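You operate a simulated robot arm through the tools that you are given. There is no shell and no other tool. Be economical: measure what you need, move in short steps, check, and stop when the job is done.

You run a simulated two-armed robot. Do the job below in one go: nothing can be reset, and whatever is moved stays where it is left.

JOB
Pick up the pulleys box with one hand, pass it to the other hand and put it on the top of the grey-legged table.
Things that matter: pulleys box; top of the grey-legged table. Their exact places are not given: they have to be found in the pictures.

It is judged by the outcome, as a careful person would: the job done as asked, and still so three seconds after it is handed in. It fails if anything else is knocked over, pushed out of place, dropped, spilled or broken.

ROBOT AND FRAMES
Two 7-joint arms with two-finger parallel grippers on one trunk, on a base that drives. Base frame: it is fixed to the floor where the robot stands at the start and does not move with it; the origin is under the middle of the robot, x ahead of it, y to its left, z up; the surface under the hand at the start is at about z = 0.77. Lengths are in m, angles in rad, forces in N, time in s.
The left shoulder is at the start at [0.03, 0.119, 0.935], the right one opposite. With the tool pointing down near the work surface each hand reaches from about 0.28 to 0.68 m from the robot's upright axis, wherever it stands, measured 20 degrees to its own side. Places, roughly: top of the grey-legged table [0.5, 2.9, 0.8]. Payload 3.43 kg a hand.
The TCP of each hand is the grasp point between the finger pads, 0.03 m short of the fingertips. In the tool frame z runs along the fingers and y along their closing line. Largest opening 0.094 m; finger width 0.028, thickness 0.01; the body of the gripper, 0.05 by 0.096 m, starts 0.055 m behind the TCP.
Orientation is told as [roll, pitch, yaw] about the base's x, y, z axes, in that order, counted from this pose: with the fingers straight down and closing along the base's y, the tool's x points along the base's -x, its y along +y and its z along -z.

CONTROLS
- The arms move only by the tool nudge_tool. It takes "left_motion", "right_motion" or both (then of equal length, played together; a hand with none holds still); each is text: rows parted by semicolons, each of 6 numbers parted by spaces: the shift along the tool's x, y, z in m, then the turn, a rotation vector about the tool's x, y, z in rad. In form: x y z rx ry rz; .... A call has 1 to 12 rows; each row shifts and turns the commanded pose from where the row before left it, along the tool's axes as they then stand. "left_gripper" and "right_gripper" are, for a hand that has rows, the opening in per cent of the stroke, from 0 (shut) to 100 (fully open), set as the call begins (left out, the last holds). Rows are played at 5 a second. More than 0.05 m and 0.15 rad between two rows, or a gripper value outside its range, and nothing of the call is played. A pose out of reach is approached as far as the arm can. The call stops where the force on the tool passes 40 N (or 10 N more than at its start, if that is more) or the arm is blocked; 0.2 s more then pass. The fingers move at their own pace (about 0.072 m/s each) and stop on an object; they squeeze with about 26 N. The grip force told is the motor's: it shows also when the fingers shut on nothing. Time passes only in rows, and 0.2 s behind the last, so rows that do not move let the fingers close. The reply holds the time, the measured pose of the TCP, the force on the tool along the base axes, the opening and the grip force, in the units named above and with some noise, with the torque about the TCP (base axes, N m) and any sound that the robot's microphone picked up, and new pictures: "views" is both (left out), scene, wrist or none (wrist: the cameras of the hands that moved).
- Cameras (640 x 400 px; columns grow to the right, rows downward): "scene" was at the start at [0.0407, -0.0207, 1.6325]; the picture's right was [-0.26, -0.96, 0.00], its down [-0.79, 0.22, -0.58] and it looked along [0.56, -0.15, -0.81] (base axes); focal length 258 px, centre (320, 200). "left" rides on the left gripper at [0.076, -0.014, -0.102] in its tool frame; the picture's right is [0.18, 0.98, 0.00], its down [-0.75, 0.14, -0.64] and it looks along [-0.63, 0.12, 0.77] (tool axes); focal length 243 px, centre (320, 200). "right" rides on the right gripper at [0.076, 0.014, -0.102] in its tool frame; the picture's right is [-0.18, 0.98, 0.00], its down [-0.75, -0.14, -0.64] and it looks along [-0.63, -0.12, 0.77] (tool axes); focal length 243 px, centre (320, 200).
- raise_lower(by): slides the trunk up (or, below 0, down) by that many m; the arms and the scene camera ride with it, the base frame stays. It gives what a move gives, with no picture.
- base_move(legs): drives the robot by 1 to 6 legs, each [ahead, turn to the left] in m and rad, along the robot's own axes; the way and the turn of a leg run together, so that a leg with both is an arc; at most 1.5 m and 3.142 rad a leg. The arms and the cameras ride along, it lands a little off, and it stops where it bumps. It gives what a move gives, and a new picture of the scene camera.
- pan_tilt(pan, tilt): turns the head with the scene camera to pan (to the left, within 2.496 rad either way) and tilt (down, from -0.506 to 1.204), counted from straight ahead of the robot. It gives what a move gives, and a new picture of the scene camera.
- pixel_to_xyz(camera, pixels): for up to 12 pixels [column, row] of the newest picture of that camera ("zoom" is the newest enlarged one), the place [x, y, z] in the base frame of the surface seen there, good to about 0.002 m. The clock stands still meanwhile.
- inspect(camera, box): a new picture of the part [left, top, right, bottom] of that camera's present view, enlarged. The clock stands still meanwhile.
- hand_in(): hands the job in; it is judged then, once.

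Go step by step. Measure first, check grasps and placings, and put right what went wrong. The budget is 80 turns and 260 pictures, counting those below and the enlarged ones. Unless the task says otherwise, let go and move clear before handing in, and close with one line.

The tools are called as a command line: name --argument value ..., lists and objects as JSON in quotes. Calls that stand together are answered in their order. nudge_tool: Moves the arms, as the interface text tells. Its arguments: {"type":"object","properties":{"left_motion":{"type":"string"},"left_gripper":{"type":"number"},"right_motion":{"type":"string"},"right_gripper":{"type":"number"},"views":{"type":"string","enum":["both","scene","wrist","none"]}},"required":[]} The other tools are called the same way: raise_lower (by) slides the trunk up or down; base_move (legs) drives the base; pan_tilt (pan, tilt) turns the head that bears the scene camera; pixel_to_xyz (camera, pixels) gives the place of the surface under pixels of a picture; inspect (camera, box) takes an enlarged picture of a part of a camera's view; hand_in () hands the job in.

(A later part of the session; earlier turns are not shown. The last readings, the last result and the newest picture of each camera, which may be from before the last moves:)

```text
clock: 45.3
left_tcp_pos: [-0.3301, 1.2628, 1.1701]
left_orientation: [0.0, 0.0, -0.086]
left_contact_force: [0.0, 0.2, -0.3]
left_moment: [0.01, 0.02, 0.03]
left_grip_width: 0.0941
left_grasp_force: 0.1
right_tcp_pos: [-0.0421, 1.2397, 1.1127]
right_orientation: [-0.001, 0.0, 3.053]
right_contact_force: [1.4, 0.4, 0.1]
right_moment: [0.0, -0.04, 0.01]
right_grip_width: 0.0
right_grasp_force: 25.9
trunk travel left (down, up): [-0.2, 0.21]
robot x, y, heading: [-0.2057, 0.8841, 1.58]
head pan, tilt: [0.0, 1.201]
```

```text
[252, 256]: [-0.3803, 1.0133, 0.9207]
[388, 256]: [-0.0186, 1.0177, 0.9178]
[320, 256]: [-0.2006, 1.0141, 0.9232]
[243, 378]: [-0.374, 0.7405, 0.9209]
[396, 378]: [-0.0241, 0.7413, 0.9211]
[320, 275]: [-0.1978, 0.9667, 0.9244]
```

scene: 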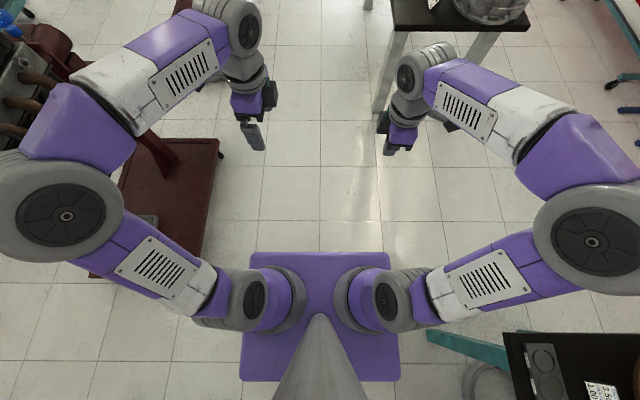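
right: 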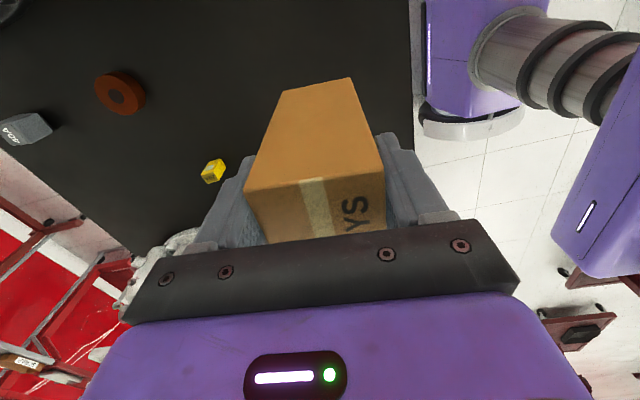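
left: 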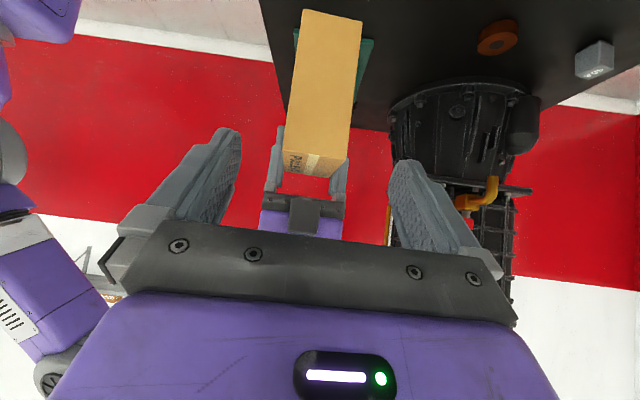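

The trunk is only 0.36 by 0.28 m, so there is room. I drive back to about (-0.2, 0.03), face the table again and look down at the box.

base_move --legs '[[-0.85, 0], [0, -1.578]]'

pan_tilt --pan -0.3 --tilt 1.2

```text
clock: 53.6
left_tcp_pos: [0.1783, 0.1648, 1.17]
left_orientation: [-0.001, -0.001, -1.647]
left_contact_force: [0.3, -0.4, -0.1]
left_moment: [-0.03, -0.03, -0.01]
left_grip_width: 0.0939
left_grasp_force: 0.1
right_tcp_pos: [0.1568, -0.1232, 1.1128]
right_orientation: [0.001, -0.002, 1.495]
right_contact_force: [0.3, -0.6, -0.3]
right_moment: [-0.02, -0.03, -0.01]
right_grip_width: 0.0
right_grasp_force: 25.8
trunk travel left (down, up): [-0.2, 0.21]
robot x, y, heading: [-0.2002, 0.0309, 0.019]
head pan, tilt: [0.0, 1.201]
```

scene: 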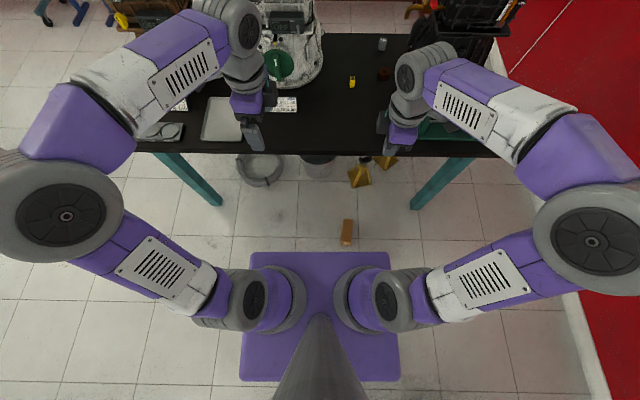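

```text
clock: 54.4
left_tcp_pos: [0.1784, 0.1658, 1.1716]
left_orientation: [0.001, 0.001, -1.645]
left_contact_force: [0.9, 0.1, 0.3]
left_moment: [0.01, 0.01, -0.04]
left_grip_width: 0.0941
left_grasp_force: 0.1
right_tcp_pos: [0.1576, -0.1241, 1.1144]
right_orientation: [0.0, 0.0, 1.495]
right_contact_force: [-0.9, 0.0, -0.7]
right_moment: [0.02, 0.01, 0.0]
right_grip_width: 0.0002
right_grasp_force: 26.9
trunk travel left (down, up): [-0.2, 0.21]
robot x, y, heading: [-0.1977, 0.0315, 0.018]
head pan, tilt: [-0.3, 1.201]
```

scene: 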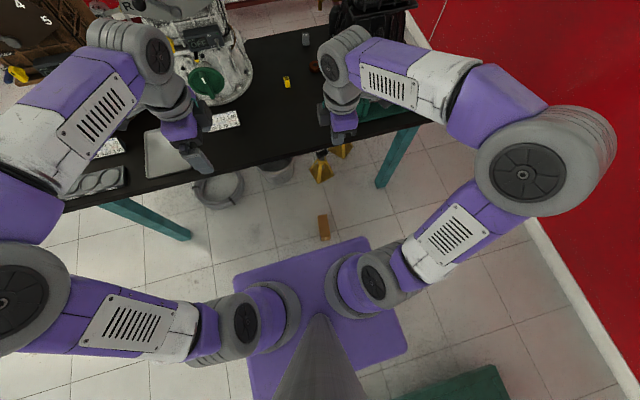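

The box is in view at (324,227). I enlarge it and measure its corners.

inspect --camera "scene" --box '[290, 205, 360, 250]'

pixel_to_xyz --camera "scene" --pixels '[[319, 216], [327, 216], [321, 234], [329, 234], [324, 225], [323, 238], [345, 190], [200, 180]]'

```text
8.89 times, centred on (325, 228) of scene
```

zoom: 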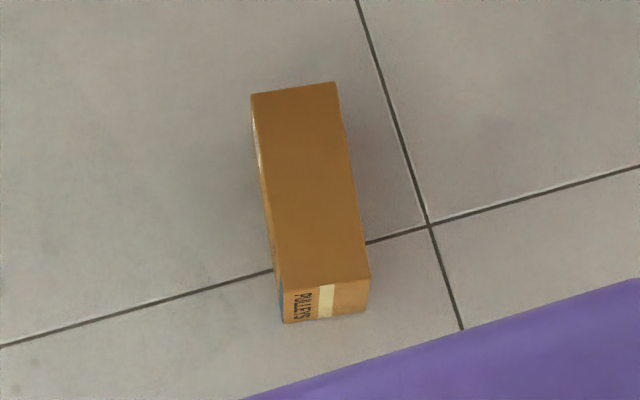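

```text
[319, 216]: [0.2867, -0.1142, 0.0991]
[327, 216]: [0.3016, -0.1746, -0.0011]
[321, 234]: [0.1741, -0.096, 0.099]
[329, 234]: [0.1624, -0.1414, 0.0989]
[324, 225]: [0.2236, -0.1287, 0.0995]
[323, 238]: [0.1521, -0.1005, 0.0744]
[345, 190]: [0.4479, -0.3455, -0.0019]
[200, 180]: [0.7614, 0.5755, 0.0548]
```

pixel_to_xyz --camera "zoom" --pixels '[[255, 98], [332, 86], [284, 282], [364, 275], [310, 185], [295, 92], [324, 278]]'

raise_lower --by -0.2

```text
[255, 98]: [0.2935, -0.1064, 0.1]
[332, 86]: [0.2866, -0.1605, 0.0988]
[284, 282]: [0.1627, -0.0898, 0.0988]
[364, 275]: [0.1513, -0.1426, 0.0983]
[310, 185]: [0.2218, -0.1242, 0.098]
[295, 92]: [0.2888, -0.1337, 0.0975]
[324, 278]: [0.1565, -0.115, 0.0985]
```

```text
clock: 56.6
left_tcp_pos: [0.1772, 0.1658, 0.9707]
left_orientation: [0.001, 0.001, -1.647]
left_contact_force: [0.1, -0.2, 0.3]
left_moment: [-0.03, -0.01, -0.01]
left_grip_width: 0.0941
left_grasp_force: 0.0
right_tcp_pos: [0.1569, -0.1224, 0.9129]
right_orientation: [0.0, 0.0, 1.496]
right_contact_force: [0.1, -1.1, 0.0]
right_moment: [0.01, -0.03, 0.0]
right_grip_width: 0.0
right_grasp_force: 25.6
trunk travel left (down, up): [0.0, 0.41]
robot x, y, heading: [-0.2014, 0.031, 0.018]
head pan, tilt: [-0.3, 1.201]
```

The box centre is (0.224, -0.125), its long axis turned about -0.135 rad, top at 0.098. I check the table edge above it, then move up 0.06 m and turn the right hand.

pixel_to_xyz --camera "scene" --pixels '[[270, 154], [270, 160], [290, 148], [370, 126], [240, 160]]'

base_move --legs '[[0.06, 0]]'

nudge_tool --right_motion "0 0 0 0 0 0.1483; 0 0 0 0 0 0.1483; 0 0 0 0 0 0.1483; 0 0 0 0 0 0.1483; 0 0 0 0 0 0.1483; 0 0 0 0 0 0.1483; 0 0 0 0 0 0.1483; 0 0 0 0 0 0.1483; 0 0 0 0 0 0.1483; 0 0 0 0 0 0.1483; 0 0 0 0 0 0.1483" --right_gripper 100

```text
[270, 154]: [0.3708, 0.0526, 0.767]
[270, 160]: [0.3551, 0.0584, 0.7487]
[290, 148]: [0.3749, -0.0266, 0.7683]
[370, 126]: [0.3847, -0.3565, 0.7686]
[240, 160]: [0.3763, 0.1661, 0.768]
```

```text
clock: 57.5
left_tcp_pos: [0.2362, 0.1677, 0.9699]
left_orientation: [0.001, 0.001, -1.643]
left_contact_force: [-0.4, -0.1, -1.2]
left_moment: [0.0, 0.0, -0.03]
left_grip_width: 0.0941
left_grasp_force: 0.1
right_tcp_pos: [0.2157, -0.1219, 0.9131]
right_orientation: [0.0, -0.001, 1.497]
right_contact_force: [-0.5, 0.7, -0.4]
right_moment: [-0.02, 0.02, -0.01]
right_grip_width: 0.0001
right_grasp_force: 25.8
trunk travel left (down, up): [0.0, 0.41]
robot x, y, heading: [-0.1451, 0.0338, 0.016]
head pan, tilt: [-0.3, 1.201]
```

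scene: 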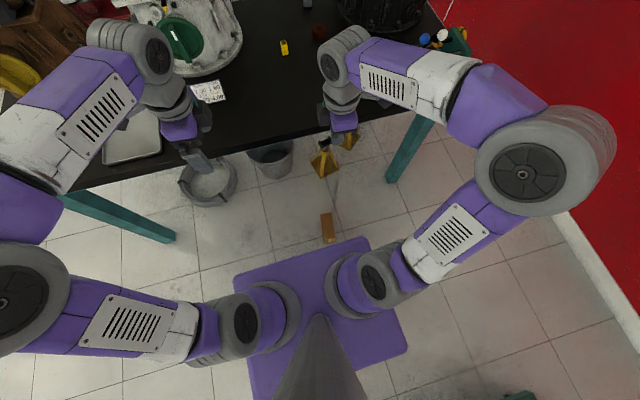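

```text
clock: 59.9
left_tcp_pos: [0.2352, 0.1673, 0.9707]
left_orientation: [0.0, 0.002, -1.643]
left_contact_force: [0.1, 0.1, 0.1]
left_moment: [-0.03, -0.02, 0.0]
left_grip_width: 0.0939
left_grasp_force: 0.0
right_tcp_pos: [0.2139, -0.1229, 0.9135]
right_orientation: [0.0, 0.001, -0.139]
right_contact_force: [-0.1, -0.4, -1.0]
right_moment: [0.03, 0.01, 0.02]
right_grip_width: 0.0941
right_grasp_force: 0.1
trunk travel left (down, up): [0.0, 0.41]
robot x, y, heading: [-0.1396, 0.0317, 0.018]
head pan, tilt: [-0.3, 1.201]
```

scene: 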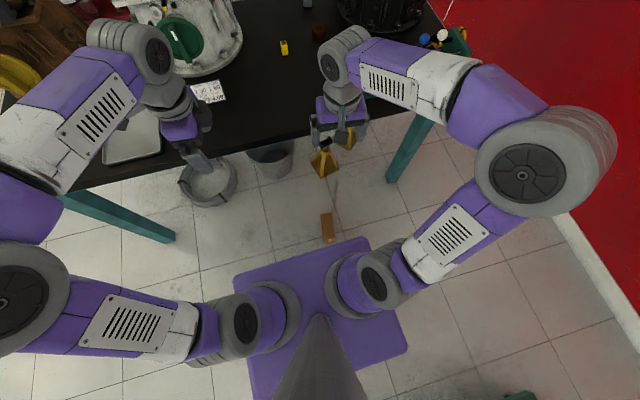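
right: 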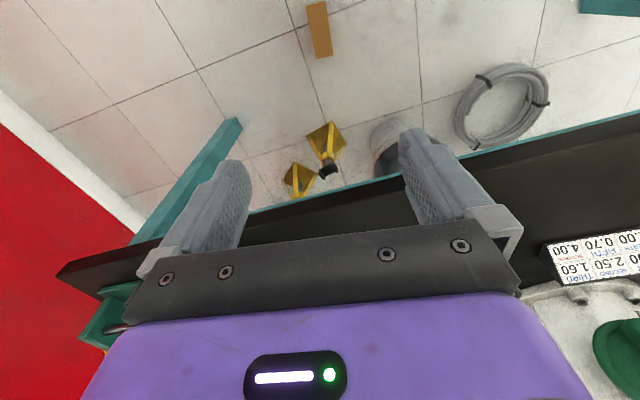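

The table edge is at x 0.37 and the hand keeps clear of it at x 0.22. I lower the right hand in front of the table in steps.

nudge_tool --right_motion "0 0 0.05 0 0 0; 0 0 0.05 0 0 0; 0 0 0.05 0 0 0; 0 0 0.05 0 0 0; 0 0 0.05 0 0 0; 0 0 0.05 0 0 0; 0 0 0.05 0 0 0; 0 0 0.05 0 0 0"

```text
clock: 61.7
left_tcp_pos: [0.2367, 0.1673, 0.971]
left_orientation: [0.001, 0.0, -1.645]
left_contact_force: [-0.5, 0.3, 0.1]
left_moment: [-0.03, -0.01, 0.0]
left_grip_width: 0.0942
left_grasp_force: 0.0
right_tcp_pos: [0.2183, -0.1203, 0.5128]
right_orientation: [0.0, -0.002, -0.135]
right_contact_force: [0.0, 0.3, 0.2]
right_moment: [0.01, -0.03, 0.0]
right_grip_width: 0.0942
right_grasp_force: 0.1
trunk travel left (down, up): [0.0, 0.41]
robot x, y, heading: [-0.1439, 0.0332, 0.023]
head pan, tilt: [-0.3, 1.201]
```

scene: 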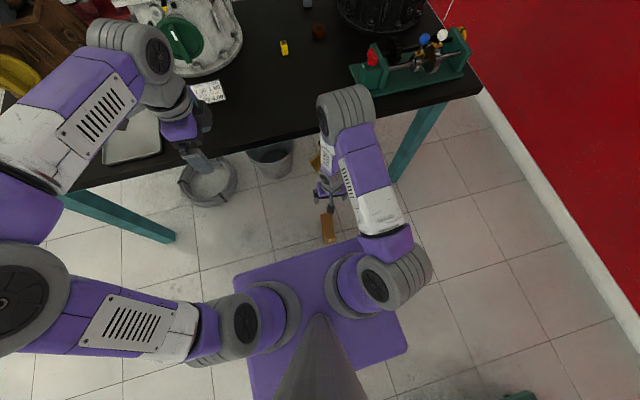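
right: 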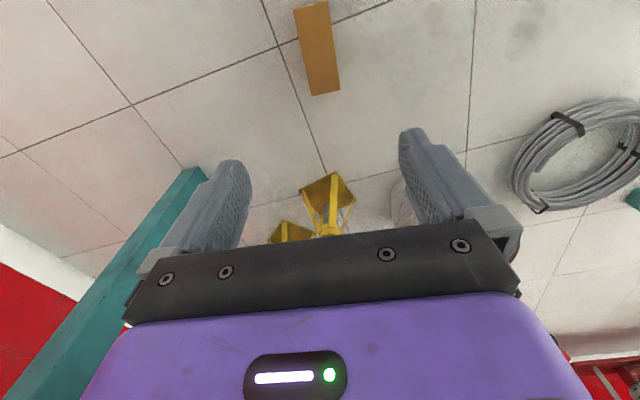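

The wrist at (345,105) looks close to the table edge. I measure it before going lower.

pixel_to_xyz --camera "scene" --pixels '[[340, 90], [322, 110], [345, 105], [370, 100], [345, 130], [330, 135], [375, 200], [325, 190]]'

inspect --camera "scene" --box '[270, 70, 450, 260]'

```text
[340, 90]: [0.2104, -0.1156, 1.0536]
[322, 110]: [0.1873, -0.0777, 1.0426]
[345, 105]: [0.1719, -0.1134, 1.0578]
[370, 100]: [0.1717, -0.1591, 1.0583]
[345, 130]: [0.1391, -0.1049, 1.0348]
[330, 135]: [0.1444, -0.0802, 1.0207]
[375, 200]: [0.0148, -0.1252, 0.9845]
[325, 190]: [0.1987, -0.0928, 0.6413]
```

```text
2.11 times, centred on (360, 165) of scene
```

zoom: 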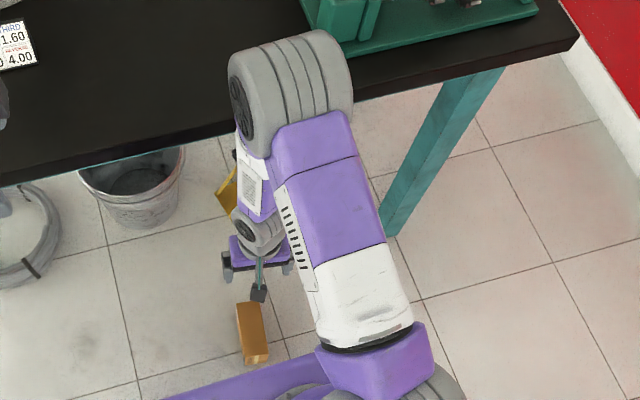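

The elbow is at x 0.21, well clear of the table. I go down a further 0.3 m.

nudge_tool --right_motion "0 0 0.05 0 0 0; 0 0 0.05 0 0 0; 0 0 0.05 0 0 0; 0 0 0.05 0 0 0; 0 0 0.05 0 0 0; 0 0 0.05 0 0 0; 0 0 0 0 0 0"

```text
clock: 63.3
left_tcp_pos: [0.2351, 0.1676, 0.9716]
left_orientation: [0.001, -0.001, -1.644]
left_contact_force: [0.8, -0.5, 0.4]
left_moment: [-0.01, -0.01, 0.0]
left_grip_width: 0.0941
left_grasp_force: 0.1
right_tcp_pos: [0.2147, -0.1186, 0.2043]
right_orientation: [0.0, 0.001, -0.136]
right_contact_force: [0.2, 0.2, 0.0]
right_moment: [0.02, 0.0, 0.0]
right_grip_width: 0.0941
right_grasp_force: 0.1
trunk travel left (down, up): [0.0, 0.41]
robot x, y, heading: [-0.1456, 0.0335, 0.021]
head pan, tilt: [-0.3, 1.201]
```

scene: 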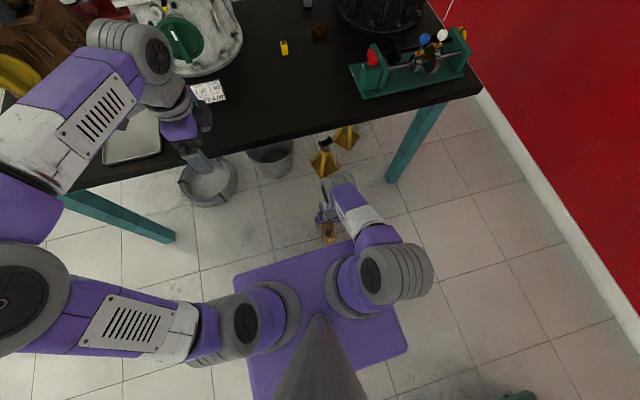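
right: 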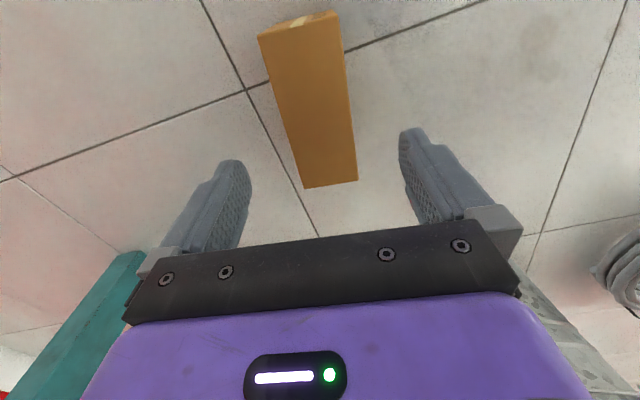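

The reach is good. I measure the box from the right wrist picture, corners (258,38), (338,15), (305,186), (356,179).

pixel_to_xyz --camera "right" --pixels '[[262, 42], [334, 22], [308, 183], [353, 177], [330, 180], [318, 110], [286, 110], [345, 100]]'

```text
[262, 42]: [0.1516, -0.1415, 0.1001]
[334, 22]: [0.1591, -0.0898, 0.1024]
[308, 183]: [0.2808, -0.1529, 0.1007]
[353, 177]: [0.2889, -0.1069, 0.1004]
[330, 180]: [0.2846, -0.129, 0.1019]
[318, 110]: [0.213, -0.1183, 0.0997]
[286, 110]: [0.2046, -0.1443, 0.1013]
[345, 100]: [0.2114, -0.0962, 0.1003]
```

The box centre reads (0.221, -0.123). I shift to grip a little towards its far end and go down to z 0.06.

nudge_tool --right_motion "-0.026 -0.003 0 0 0 -0.02; 0 0 0.04 0 0 0; 0 0 0.04 0 0 0; 0 0 0.035 0 0 0; 0 0 0.028 0 0 0; 0 0 0 0 0 0" --views "wrist"

```text
clock: 64.7
left_tcp_pos: [0.2355, 0.1682, 0.9706]
left_orientation: [0.001, 0.001, -1.643]
left_contact_force: [0.3, -0.6, -0.5]
left_moment: [0.0, 0.03, 0.0]
left_grip_width: 0.0937
left_grasp_force: 0.0
right_tcp_pos: [0.2394, -0.1273, 0.2007]
right_orientation: [0.0, 0.001, -0.113]
right_contact_force: [0.9, 0.3, -0.2]
right_moment: [0.0, -0.02, 0.0]
right_grip_width: 0.0939
right_grasp_force: 0.1
right hand out of reach, approached as far as the arm can: row 2, 3, 4, 5
trunk travel left (down, up): [0.0, 0.41]
robot x, y, heading: [-0.1433, 0.0352, 0.023]
head pan, tilt: [-0.3, 1.201]
```

right: 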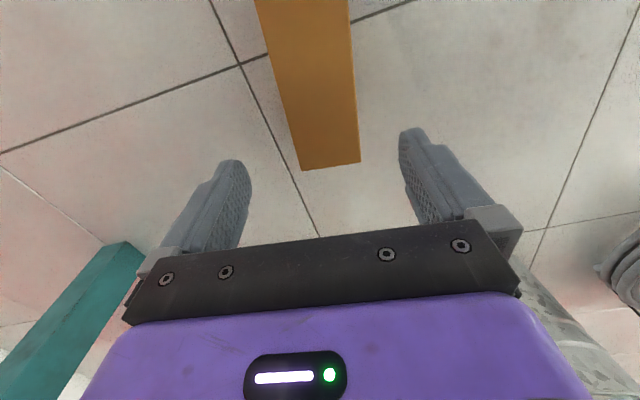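

The arm cannot go lower at this distance with vertical fingers. I look with the left camera at the base to judge how much closer I may stand.

inspect --camera "left" --box '[0, 0, 640, 400]'

```text
1.00 times, centred on (320, 200) of left (not enlarged: the box is as wide or as high as the picture)
```

zoom: 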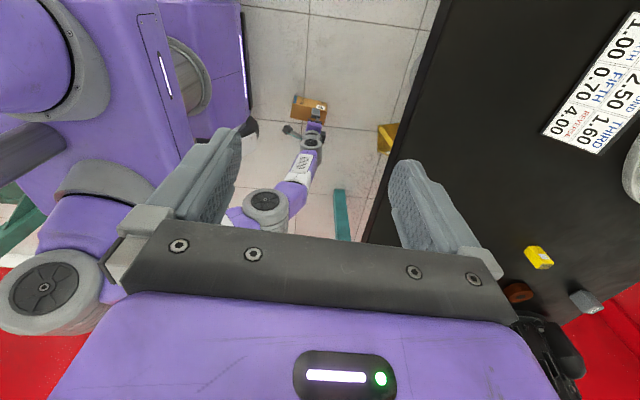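

pixel_to_xyz --camera "zoom" --pixels '[[252, 129], [243, 110], [235, 80], [215, 40], [200, 100], [296, 105], [255, 60], [258, 125]]'

inspect --camera "left" --box '[150, 0, 350, 150]'

```text
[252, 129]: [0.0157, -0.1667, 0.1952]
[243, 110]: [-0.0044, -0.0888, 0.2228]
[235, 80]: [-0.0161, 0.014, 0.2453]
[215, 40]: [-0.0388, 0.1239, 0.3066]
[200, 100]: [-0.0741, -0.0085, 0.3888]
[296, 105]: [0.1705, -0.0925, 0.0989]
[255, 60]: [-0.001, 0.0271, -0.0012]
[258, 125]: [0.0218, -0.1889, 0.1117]
```

```text
2.67 times, centred on (250, 75) of left
```

zoom: 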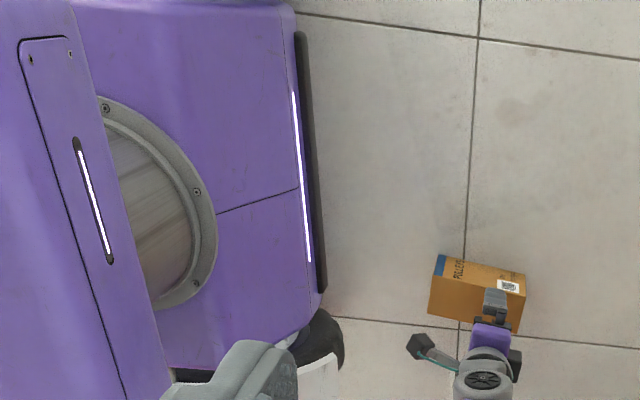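

The base front is at x 0.00 and the box begins at 0.15, so I can stand 0.08 m closer. I first pull the hand back as much, then drive.

nudge_tool --right_motion "0 0 -0.005 0 0 0; 0.03 0 0 0 0 0; 0.03 0 0 0 0 0; 0.02 0 0 0 0 0; 0 0 0 0 0 0" --views "none"

base_move --legs '[[0.08, 0]]'

inspect --camera "left" --box '[200, 0, 450, 160]'

```text
clock: 65.9
left_tcp_pos: [0.2356, 0.1682, 0.9708]
left_orientation: [0.0, 0.002, -1.644]
left_contact_force: [-0.3, 0.4, -0.9]
left_moment: [0.0, 0.01, 0.03]
left_grip_width: 0.0938
left_grasp_force: 0.0
right_tcp_pos: [0.1588, -0.1182, 0.2062]
right_orientation: [-0.001, 0.0, -0.117]
right_contact_force: [-0.3, -0.2, -0.2]
right_moment: [-0.03, 0.0, -0.01]
right_grip_width: 0.0937
right_grasp_force: 0.0
trunk travel left (down, up): [0.0, 0.41]
robot x, y, heading: [-0.1423, 0.0357, 0.02]
head pan, tilt: [-0.3, 1.201]
```

```text
clock: 67.0
left_tcp_pos: [0.3149, 0.1678, 0.9695]
left_orientation: [0.0, 0.0, -1.645]
left_contact_force: [0.5, 0.4, -0.2]
left_moment: [0.0, -0.02, -0.02]
left_grip_width: 0.0942
left_grasp_force: 0.0
right_tcp_pos: [0.2409, -0.1168, 0.2068]
right_orientation: [0.001, -0.001, -0.114]
right_contact_force: [0.4, 0.3, -1.0]
right_moment: [-0.01, 0.0, 0.0]
right_grip_width: 0.0939
right_grasp_force: 0.1
trunk travel left (down, up): [0.0, 0.41]
robot x, y, heading: [-0.0661, 0.0322, 0.022]
head pan, tilt: [-0.3, 1.201]
```

scene: 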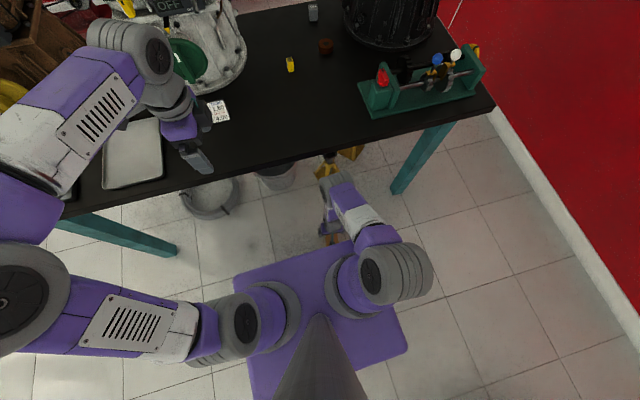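

```text
2.50 times, centred on (325, 80) of left
```

zoom: 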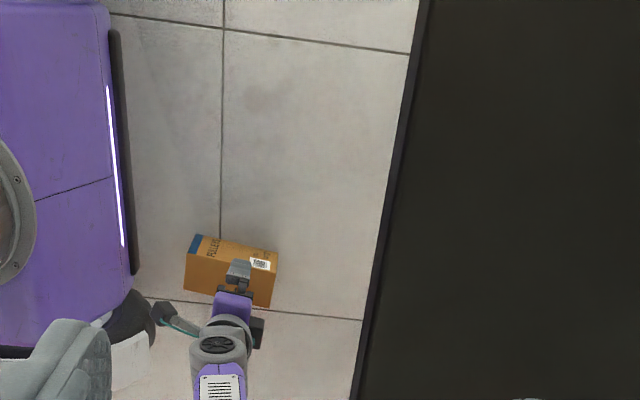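

I stand at x -0.066 and the hand is over the box. I shift 8 mm sideways and try to go down again.

nudge_tool --right_motion "0 -0.008 0 0 0 0; 0 0 0.04 0 0 0; 0 0 0.04 0 0 0; 0 0 0.04 0 0 0; 0 0 0.026 0 0 0; 0 0 0 0 0 0" --views "wrist"

```text
clock: 68.4
left_tcp_pos: [0.3161, 0.1679, 0.9699]
left_orientation: [-0.003, 0.0, -1.646]
left_contact_force: [0.6, -0.5, -0.1]
left_moment: [0.04, -0.02, 0.01]
left_grip_width: 0.0938
left_grasp_force: 0.1
right_tcp_pos: [0.2394, -0.123, 0.1864]
right_orientation: [0.0, -0.007, -0.113]
right_contact_force: [-0.2, -0.2, 0.6]
right_moment: [-0.01, 0.03, 0.01]
right_grip_width: 0.0943
right_grasp_force: 0.0
right hand out of reach, approached as far as the arm can: row 2, 3, 4, 5
trunk travel left (down, up): [0.0, 0.41]
robot x, y, heading: [-0.0659, 0.0371, 0.017]
head pan, tilt: [-0.3, 1.201]
```

right: 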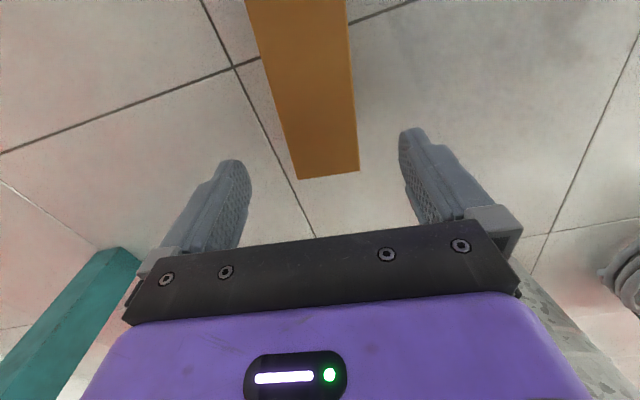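

The gain is small, so the bend of the wrist seems to be the limit. I try a tilt of 0.3 rad, fingers leaning forward, and go down from there.

nudge_tool --right_motion "0 0 -0.13 0 0 0" --views "none"

nudge_tool --right_motion "0 0 0 0 -0.15 0; 0 0 0 0 -0.15 0; 0.0089 0 0.0287 0 0 0; 0.0089 0 0.0287 0 0 0; 0 0 0 0 0 0" --views "none"

```text
refused: row 1 steps farther than a row can; nothing moved
```

```text
clock: 69.0
left_tcp_pos: [0.3155, 0.1678, 0.9706]
left_orientation: [-0.001, 0.001, -1.647]
left_contact_force: [0.6, 0.8, 0.4]
left_moment: [0.02, -0.01, -0.01]
left_grip_width: 0.0939
left_grasp_force: 0.1
right_tcp_pos: [0.2525, -0.1252, 0.1879]
right_orientation: [0.0, -0.315, -0.114]
right_contact_force: [0.4, 0.1, 0.1]
right_moment: [0.05, 0.04, 0.06]
right_grip_width: 0.094
right_grasp_force: 0.0
right hand out of reach, approached as far as the arm can: row 3
trunk travel left (down, up): [0.0, 0.41]
robot x, y, heading: [-0.0624, 0.0336, 0.024]
head pan, tilt: [-0.3, 1.201]
stopped in row 3 (right hand): the force on the tool passed its limit at 56 N (the readings are from after the stop); the commanded pose is now the measured one
```

The force limit tripped at 56 N though the fingers are above the box. I stop and look for what touched.

inspect --camera "left" --box '[200, 0, 450, 240]'

inspect --camera "right" --box '[0, 0, 640, 400]'

inspect --camera "scene" --box '[270, 130, 470, 320]'

```text
1.67 times, centred on (325, 120) of left
```

zoom: 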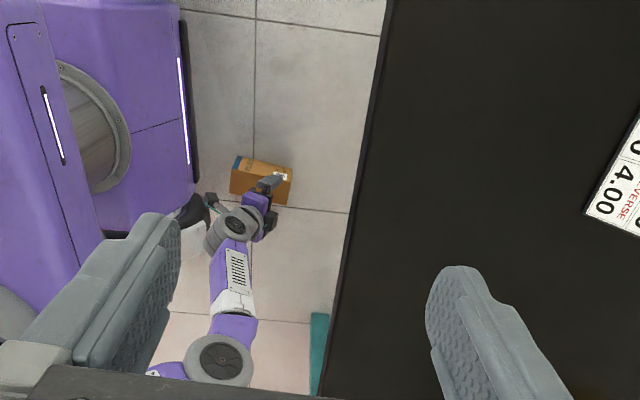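

```text
1.00 times, centred on (320, 200) of right (not enlarged: the box is as wide or as high as the picture)
```

zoom: 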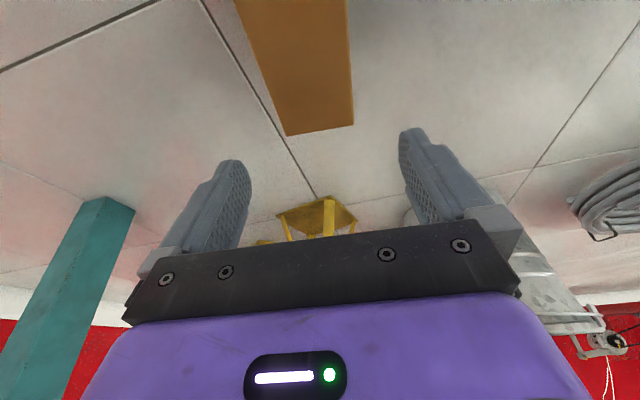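

```text
2.11 times, centred on (370, 225) of scene
```

zoom: 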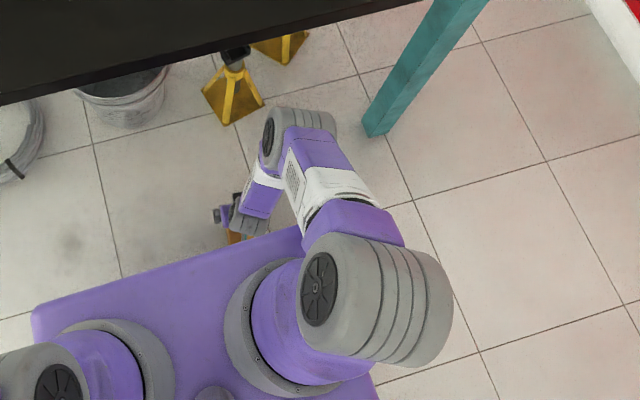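

The hand's camera arm (205,200 in the left view) met my own base wheel, not the scene. I measure where elbow and wrist stand to understand the limit.

pixel_to_xyz --camera "zoom" --pixels '[[300, 115], [270, 140], [330, 150], [265, 190], [345, 190], [360, 230], [380, 290], [240, 220], [320, 290]]'

nudge_tool --right_motion "0 0 -0.03 0 0.1 0; 0 0 -0.03 0 0.1 0; 0 0 -0.03 0 0.1 0; 0 0 0 0 0 0" --views "none"

```text
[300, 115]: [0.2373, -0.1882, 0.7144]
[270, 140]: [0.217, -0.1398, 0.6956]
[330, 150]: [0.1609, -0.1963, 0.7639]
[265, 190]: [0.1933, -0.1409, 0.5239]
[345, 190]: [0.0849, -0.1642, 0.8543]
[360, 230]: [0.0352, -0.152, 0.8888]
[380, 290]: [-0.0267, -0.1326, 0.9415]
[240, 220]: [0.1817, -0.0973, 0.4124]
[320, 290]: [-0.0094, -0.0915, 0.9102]
```

```text
clock: 70.0
left_tcp_pos: [0.3163, 0.1698, 0.9705]
left_orientation: [-0.001, 0.001, -1.647]
left_contact_force: [0.0, 0.8, 0.3]
left_moment: [-0.01, 0.0, 0.01]
left_grip_width: 0.094
left_grasp_force: 0.1
right_tcp_pos: [0.2318, -0.1218, 0.2731]
right_orientation: [-0.001, -0.014, -0.114]
right_contact_force: [-0.1, 0.6, 0.9]
right_moment: [0.03, 0.01, 0.0]
right_grip_width: 0.0938
right_grasp_force: 0.1
trunk travel left (down, up): [0.0, 0.41]
robot x, y, heading: [-0.0618, 0.0313, 0.025]
head pan, tilt: [-0.3, 1.201]
```

The upper arm seems to be at its lower stop, leaving the elbow at z 0.65. I test whether the arm reaches lower out to its own side, away from the box.

nudge_tool --right_motion "0.017 -0.044 -0.005 0 0 0; 0.017 -0.044 -0.005 0 0 0; 0.017 -0.044 0 0 0 0; 0.017 -0.044 0 0 0 0; 0.017 -0.044 0 0 0 0; 0.017 -0.044 0 0 0 0; 0 0 0.04 0 0 0; 0 0 0.04 0 0 0; 0 0 0.04 0 0 0; 0 0 0.04 0 0 0; 0 0 0.04 0 0 0; 0 0 0 0 0 0" --views "both"

```text
clock: 72.7
left_tcp_pos: [0.3148, 0.1692, 0.9693]
left_orientation: [0.001, 0.001, -1.647]
left_contact_force: [-0.2, -0.1, 0.2]
left_moment: [-0.02, -0.02, -0.01]
left_grip_width: 0.0938
left_grasp_force: 0.1
right_tcp_pos: [0.1003, -0.3676, 0.1251]
right_orientation: [0.001, -0.016, -0.113]
right_contact_force: [0.4, 0.0, 0.1]
right_moment: [0.01, -0.02, 0.01]
right_grip_width: 0.0939
right_grasp_force: 0.2
right hand out of reach, approached as far as the arm can: row 10, 11
trunk travel left (down, up): [0.0, 0.41]
robot x, y, heading: [-0.064, 0.0348, 0.022]
head pan, tilt: [-0.3, 1.201]
```

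scene: 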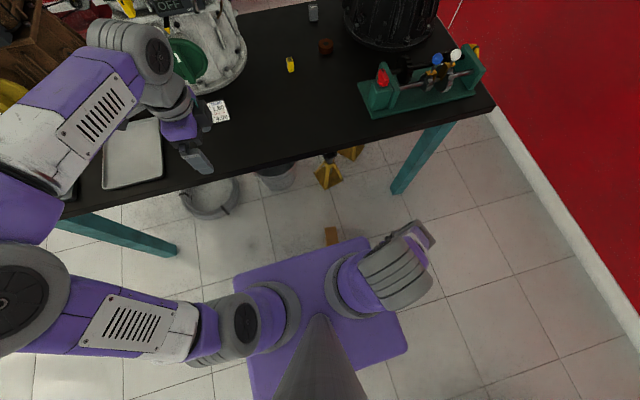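
right: 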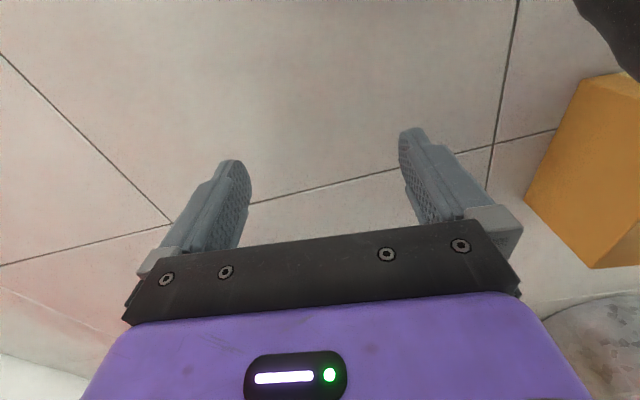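

Out to the side the arm reaches lower: z 0.125. I explore a bit further back and outwards to find the lowest spot.

nudge_tool --right_motion "0.03 0 0 0 0 0; 0.03 0 0 0 0 0; 0.03 0 0 0 0 0; 0 0 0.03 0 0 0; 0 0 0 0 0 0" --views "none"

nudge_tool --right_motion "0 -0.03 0 0 0 0; 0 -0.03 0 0 0 0; 0 0 0.02 0 0 0; 0 0 0 0 0 0" --views "none"

```text
clock: 73.8
left_tcp_pos: [0.3147, 0.169, 0.9712]
left_orientation: [0.002, 0.0, -1.646]
left_contact_force: [0.0, -0.3, 0.1]
left_moment: [-0.02, -0.01, 0.02]
left_grip_width: 0.094
left_grasp_force: 0.1
right_tcp_pos: [0.013, -0.3585, 0.1183]
right_orientation: [0.0, -0.016, -0.115]
right_contact_force: [0.3, 0.3, -0.3]
right_moment: [-0.03, 0.02, 0.06]
right_grip_width: 0.0941
right_grasp_force: 0.1
right hand out of reach, approached as far as the arm can: row 4
trunk travel left (down, up): [0.0, 0.41]
robot x, y, heading: [-0.065, 0.0364, 0.025]
head pan, tilt: [-0.3, 1.201]
```

```text
clock: 74.8
left_tcp_pos: [0.3162, 0.1683, 0.9701]
left_orientation: [0.0, -0.001, -1.645]
left_contact_force: [-0.1, -0.8, -0.1]
left_moment: [0.0, -0.01, 0.03]
left_grip_width: 0.0941
left_grasp_force: 0.0
right_tcp_pos: [0.0046, -0.4095, 0.1269]
right_orientation: [0.0, -0.017, -0.113]
right_contact_force: [-0.2, 0.3, -0.3]
right_moment: [-0.01, -0.02, 0.0]
right_grip_width: 0.094
right_grasp_force: 0.0
right hand out of reach, approached as far as the arm can: row 1, 2, 3
trunk travel left (down, up): [0.0, 0.41]
robot x, y, heading: [-0.0604, 0.0354, 0.021]
head pan, tilt: [-0.3, 1.201]
```

It is limited by stretch now, so nearer in should be lower. I move 0.07 m inwards and press down again.

nudge_tool --right_motion "0 0.035 0 0 0 0; 0 0.035 0 0 0 0; 0 0.02 0 0 0 0; 0 0 0.04 0 0 0; 0 0 0 0 0 0" --views "none"

nudge_tool --right_motion "0 0 0 0.1 0 0; 0 0 0.03 0.1 0 0; 0 0 0.03 0 0 0; 0 0 0 0 0 0" --views "none"

inspect --camera "left" --box '[150, 0, 450, 240]'

```text
clock: 76.0
left_tcp_pos: [0.3161, 0.1683, 0.9703]
left_orientation: [-0.001, 0.0, -1.647]
left_contact_force: [-0.1, 0.0, -0.5]
left_moment: [-0.03, 0.01, -0.02]
left_grip_width: 0.094
left_grasp_force: 0.0
right_tcp_pos: [0.0131, -0.3216, 0.1154]
right_orientation: [0.0, -0.018, -0.115]
right_contact_force: [0.0, 0.0, 1.0]
right_moment: [-0.03, 0.02, 0.0]
right_grip_width: 0.094
right_grasp_force: 0.1
right hand out of reach, approached as far as the arm can: row 4
trunk travel left (down, up): [0.0, 0.41]
robot x, y, heading: [-0.062, 0.0332, 0.021]
head pan, tilt: [-0.3, 1.201]
```

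```text
clock: 77.0
left_tcp_pos: [0.3162, 0.1689, 0.9694]
left_orientation: [0.003, 0.001, -1.645]
left_contact_force: [-0.1, 0.2, -0.5]
left_moment: [0.03, 0.01, -0.01]
left_grip_width: 0.0941
left_grasp_force: 0.1
right_tcp_pos: [0.0528, -0.328, 0.1238]
right_orientation: [-0.196, -0.018, -0.113]
right_contact_force: [-0.8, 1.1, 0.9]
right_moment: [0.0, 0.01, -0.01]
right_grip_width: 0.0943
right_grasp_force: 0.2
right hand out of reach, approached as far as the arm can: row 2, 3
trunk travel left (down, up): [0.0, 0.41]
robot x, y, heading: [-0.0636, 0.0333, 0.022]
head pan, tilt: [-0.3, 1.201]
```

```text
1.67 times, centred on (300, 120) of left
```

zoom: 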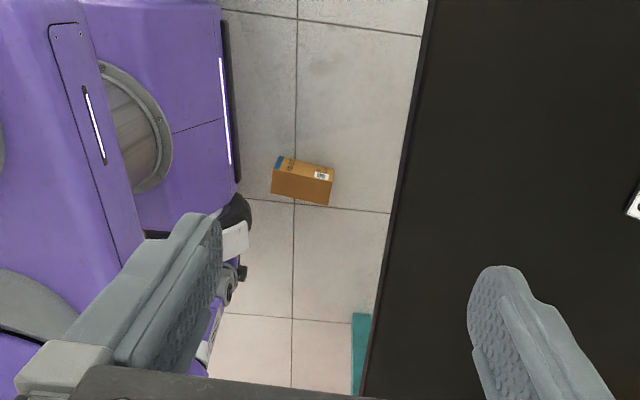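

Tilting outwards made it slightly worse (0.124 against 0.115). I test the opposite tilt, fingers leaning inwards.

nudge_tool --right_motion "0 0 -0.04 -0.15 0 0; 0 0 0 -0.15 0 0; 0 0 0 -0.15 0 0; 0 0 0.04 0 0 0; 0 0 0.04 0 0 0; 0 0 0 0 0 0" --views "both"

```text
clock: 78.5
left_tcp_pos: [0.3151, 0.1685, 0.9704]
left_orientation: [0.0, 0.0, -1.647]
left_contact_force: [0.2, -0.8, 0.0]
left_moment: [0.0, 0.02, 0.01]
left_grip_width: 0.0939
left_grasp_force: 0.1
right_tcp_pos: [0.0547, -0.3005, 0.1246]
right_orientation: [0.251, -0.017, -0.114]
right_contact_force: [-0.4, -0.3, 0.0]
right_moment: [0.0, -0.01, 0.0]
right_grip_width: 0.0938
right_grasp_force: 0.0
right hand out of reach, approached as far as the arm can: row 5
trunk travel left (down, up): [0.0, 0.41]
robot x, y, heading: [-0.0609, 0.0344, 0.022]
head pan, tilt: [-0.3, 1.201]
```

scene: 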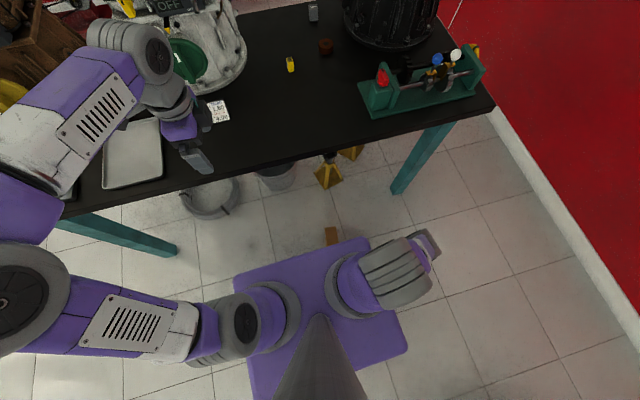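
right: 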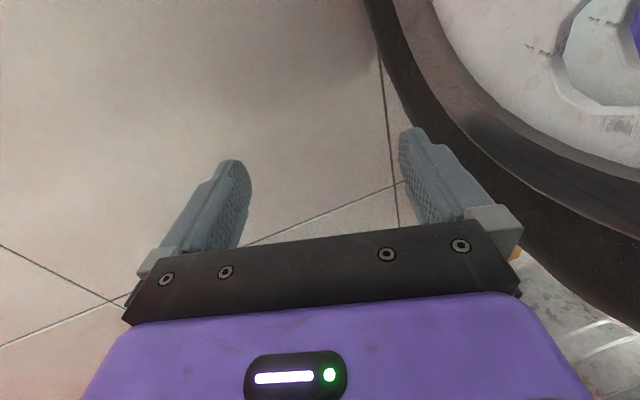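

The lowest TCP is about 0.115, at robot-relative forward 0.07, right 0.32. That lets the fingertips overlap the box's top by about 14 mm, enough for its 0.24 kg. I measure my wheel before placing the robot beside the box.

pixel_to_xyz --camera "right" --pixels '[[440, 120], [400, 60], [500, 160], [560, 230], [480, 60], [600, 200], [380, 10]]'

pan_tilt --pan -1.57 --tilt 1.1

```text
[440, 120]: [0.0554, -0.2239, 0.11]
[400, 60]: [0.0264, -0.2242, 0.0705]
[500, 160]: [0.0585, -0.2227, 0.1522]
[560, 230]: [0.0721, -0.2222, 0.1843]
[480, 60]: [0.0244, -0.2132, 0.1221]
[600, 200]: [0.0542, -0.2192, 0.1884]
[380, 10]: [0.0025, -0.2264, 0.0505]
```

```text
clock: 79.9
left_tcp_pos: [0.3142, 0.1682, 0.9708]
left_orientation: [0.001, 0.0, -1.646]
left_contact_force: [-0.3, 0.1, 0.7]
left_moment: [0.01, -0.02, -0.04]
left_grip_width: 0.0937
left_grasp_force: 0.0
right_tcp_pos: [0.0554, -0.3027, 0.125]
right_orientation: [0.249, -0.016, -0.114]
right_contact_force: [0.5, 0.3, -0.1]
right_moment: [-0.03, -0.01, -0.03]
right_grip_width: 0.0936
right_grasp_force: 0.1
trunk travel left (down, up): [0.0, 0.41]
robot x, y, heading: [-0.0631, 0.0365, 0.021]
head pan, tilt: [-1.571, 1.1]
```

scene: 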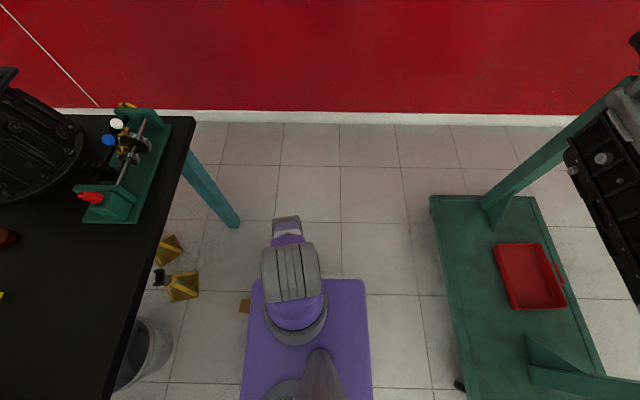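

The wheel's outer face is 0.26 m to the side, so I will stand facing +y at about (-0.14, -0.196), with the box 0.36 m to my right. I raise the trunk, straighten and turn the right hand, then manoeuvre round.

raise_lower --by 0.2

nudge_tool --right_motion "0 -0.02 -0.03 0.125 0 0; 0 -0.02 -0.03 0.125 0 0; 0 0 -0.02 0 0 -0.1455; 0 0 0 0 0 -0.1455; 0 0 0 0 0 -0.1455; 0 0 0 0 0 -0.1455; 0 0 0 0 0 -0.1455; 0 0 0 0 0 -0.1455; 0 0 0 0 0 -0.1455; 0 0 0 0 0 -0.1455; 0 0 0 0 0 -0.1455; 0 0 0 0 0 -0.1455" --views "none"

base_move --legs '[[-0.187, 0], [0, 1.55]]'

```text
clock: 82.1
left_tcp_pos: [0.3156, 0.1679, 1.1701]
left_orientation: [-0.002, -0.001, -1.646]
left_contact_force: [-0.1, 0.3, 0.1]
left_moment: [-0.03, -0.02, 0.01]
left_grip_width: 0.0941
left_grasp_force: 0.1
right_tcp_pos: [0.0551, -0.3015, 0.3251]
right_orientation: [0.249, -0.015, -0.112]
right_contact_force: [-0.1, 0.4, 0.0]
right_moment: [0.0, 0.0, 0.01]
right_grip_width: 0.0941
right_grasp_force: 0.0
trunk travel left (down, up): [-0.2, 0.21]
robot x, y, heading: [-0.0606, 0.0368, 0.025]
head pan, tilt: [-1.571, 1.1]
```

```text
clock: 84.7
left_tcp_pos: [0.3164, 0.1679, 1.17]
left_orientation: [0.0, 0.0, -1.646]
left_contact_force: [-0.1, -0.2, 0.0]
left_moment: [0.04, 0.01, 0.02]
left_grip_width: 0.0936
left_grasp_force: 0.1
right_tcp_pos: [0.0495, -0.3533, 0.3957]
right_orientation: [-0.016, -0.002, 1.345]
right_contact_force: [0.2, 0.4, -0.5]
right_moment: [0.0, -0.01, 0.02]
right_grip_width: 0.0939
right_grasp_force: 0.2
trunk travel left (down, up): [-0.2, 0.21]
robot x, y, heading: [-0.0631, 0.0315, 0.024]
head pan, tilt: [-1.571, 1.1]
```

```text
clock: 90.0
left_tcp_pos: [-0.3787, 0.4109, 1.1707]
left_orientation: [0.0, 0.001, -0.09]
left_contact_force: [-0.5, 0.2, 0.1]
left_moment: [0.0, 0.01, -0.03]
left_grip_width: 0.0937
left_grasp_force: 0.0
right_tcp_pos: [0.1377, 0.1381, 0.3966]
right_orientation: [-0.015, 0.0, 2.897]
right_contact_force: [0.2, 0.8, -0.4]
right_moment: [0.02, 0.02, 0.02]
right_grip_width: 0.0941
right_grasp_force: 0.0
trunk travel left (down, up): [-0.2, 0.21]
robot x, y, heading: [-0.2498, 0.0281, 1.577]
head pan, tilt: [-1.571, 1.1]
```

scene: 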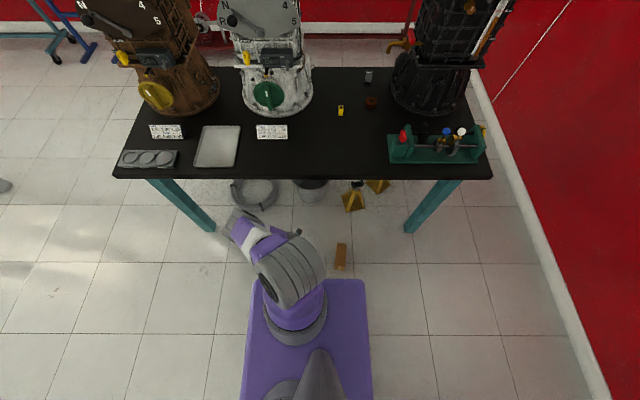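

I am at (-0.25, 0.028) facing +y, the box undisturbed at (341,257). I turn a little left, reverse 0.25 m and turn back, which brings the box to my right side.

base_move --legs '[[0, 0.45], [-0.25, 0], [0, -0.456]]'

inspect --camera "scene" --box '[240, 180, 400, 280]'

```text
clock: 94.4
left_tcp_pos: [-0.2695, 0.193, 1.171]
left_orientation: [0.0, 0.001, -0.098]
left_contact_force: [-0.7, -0.2, -0.6]
left_moment: [0.0, -0.02, 0.01]
left_grip_width: 0.0938
left_grasp_force: 0.1
right_tcp_pos: [0.2474, -0.0866, 0.397]
right_orientation: [-0.017, -0.001, 2.89]
right_contact_force: [0.6, 0.4, 0.2]
right_moment: [0.01, 0.0, 0.02]
right_grip_width: 0.094
right_grasp_force: 0.1
trunk travel left (down, up): [-0.2, 0.21]
robot x, y, heading: [-0.1441, -0.1872, 1.567]
head pan, tilt: [-1.571, 1.1]
```

scene: 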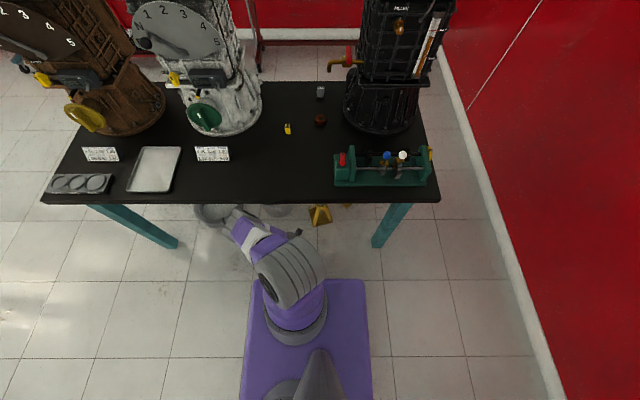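

```text
4.00 times, centred on (320, 230) of scene
```

zoom: 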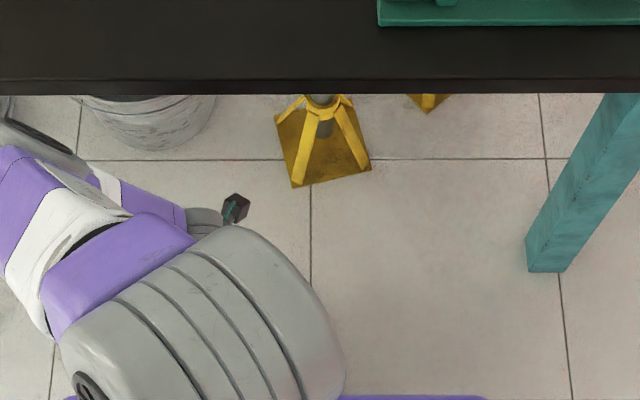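

The box is hidden from the head now; the right hand is near it. I lower the hand a little, correct its turn and look with the right camera.

nudge_tool --right_motion "0 0.02 0 0.016 0 -0.07; 0 0.02 0 0 0 -0.07; 0 0 0.03 0 0 0; 0 0 0.03 0 0 0; 0 0 0 0 0 0" --views "wrist"

```text
clock: 95.6
left_tcp_pos: [-0.2682, 0.1912, 1.1707]
left_orientation: [0.0, 0.0, -0.099]
left_contact_force: [0.6, 0.7, -0.2]
left_moment: [-0.03, 0.02, 0.02]
left_grip_width: 0.0942
left_grasp_force: 0.2
right_tcp_pos: [0.2381, -0.1224, 0.3366]
right_orientation: [-0.03, 0.004, 3.031]
right_contact_force: [-0.7, 0.0, 0.3]
right_moment: [0.03, -0.01, 0.01]
right_grip_width: 0.094
right_grasp_force: 0.0
trunk travel left (down, up): [-0.2, 0.21]
robot x, y, heading: [-0.1426, -0.1917, 1.568]
head pan, tilt: [-1.571, 1.1]
```

right: 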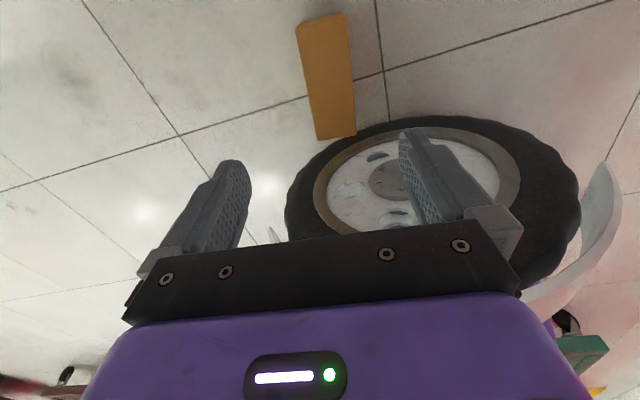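

I see the box at (327,75) and my wheel beside it. I measure the box from here.

pixel_to_xyz --camera "right" --pixels '[[298, 26], [343, 17], [318, 137], [353, 133], [327, 80], [335, 135], [322, 24]]'

raise_lower --by -0.2

```text
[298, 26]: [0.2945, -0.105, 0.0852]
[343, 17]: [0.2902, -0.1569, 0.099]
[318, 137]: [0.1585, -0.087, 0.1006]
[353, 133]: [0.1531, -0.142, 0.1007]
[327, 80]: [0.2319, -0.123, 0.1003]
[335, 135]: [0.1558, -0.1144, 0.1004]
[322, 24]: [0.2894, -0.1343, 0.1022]
```

```text
clock: 97.8
left_tcp_pos: [-0.2684, 0.1927, 0.9707]
left_orientation: [0.001, -0.001, -0.097]
left_contact_force: [0.3, 0.4, -0.2]
left_moment: [0.0, 0.01, 0.0]
left_grip_width: 0.0941
left_grasp_force: 0.1
right_tcp_pos: [0.2392, -0.1219, 0.1355]
right_orientation: [-0.03, 0.004, 3.026]
right_contact_force: [0.2, 0.0, 0.0]
right_moment: [0.01, 0.03, 0.01]
right_grip_width: 0.094
right_grasp_force: 0.1
trunk travel left (down, up): [0.0, 0.41]
robot x, y, heading: [-0.1442, -0.1848, 1.572]
head pan, tilt: [-1.571, 1.1]
```

The trunk is down and the hand sits at z 0.1355 above the box. I centre it at x 0.222, level it and go down as far as it can.

nudge_tool --right_motion "-0.0168 0.003 0 -0.03 0 0; 0 0 0.01 0 0 0; 0 0 0.01 0 0 0; 0 0 0.01 0 0 0; 0 0 0 0 0 0" --views "wrist"

```text
clock: 99.0
left_tcp_pos: [-0.2681, 0.192, 0.9716]
left_orientation: [-0.001, 0.001, -0.098]
left_contact_force: [-0.6, 0.1, -0.1]
left_moment: [0.0, 0.0, 0.02]
left_grip_width: 0.0941
left_grasp_force: 0.1
right_tcp_pos: [0.2203, -0.124, 0.1221]
right_orientation: [-0.001, 0.015, 3.03]
right_contact_force: [0.2, -0.3, -1.1]
right_moment: [0.0, -0.02, 0.0]
right_grip_width: 0.094
right_grasp_force: 0.0
right hand out of reach, approached as far as the arm can: row 3, 4
trunk travel left (down, up): [0.0, 0.41]
robot x, y, heading: [-0.1444, -0.1861, 1.568]
head pan, tilt: [-1.571, 1.1]
```

right: 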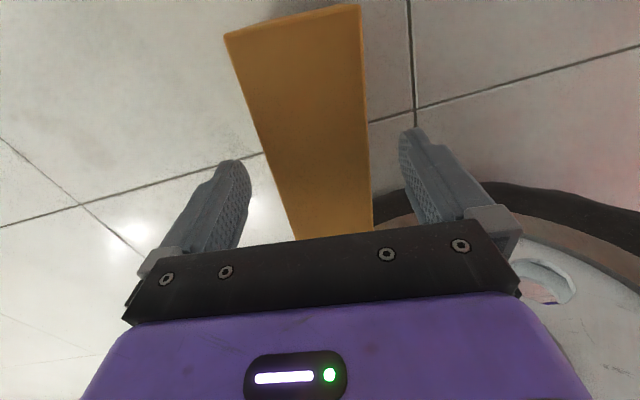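

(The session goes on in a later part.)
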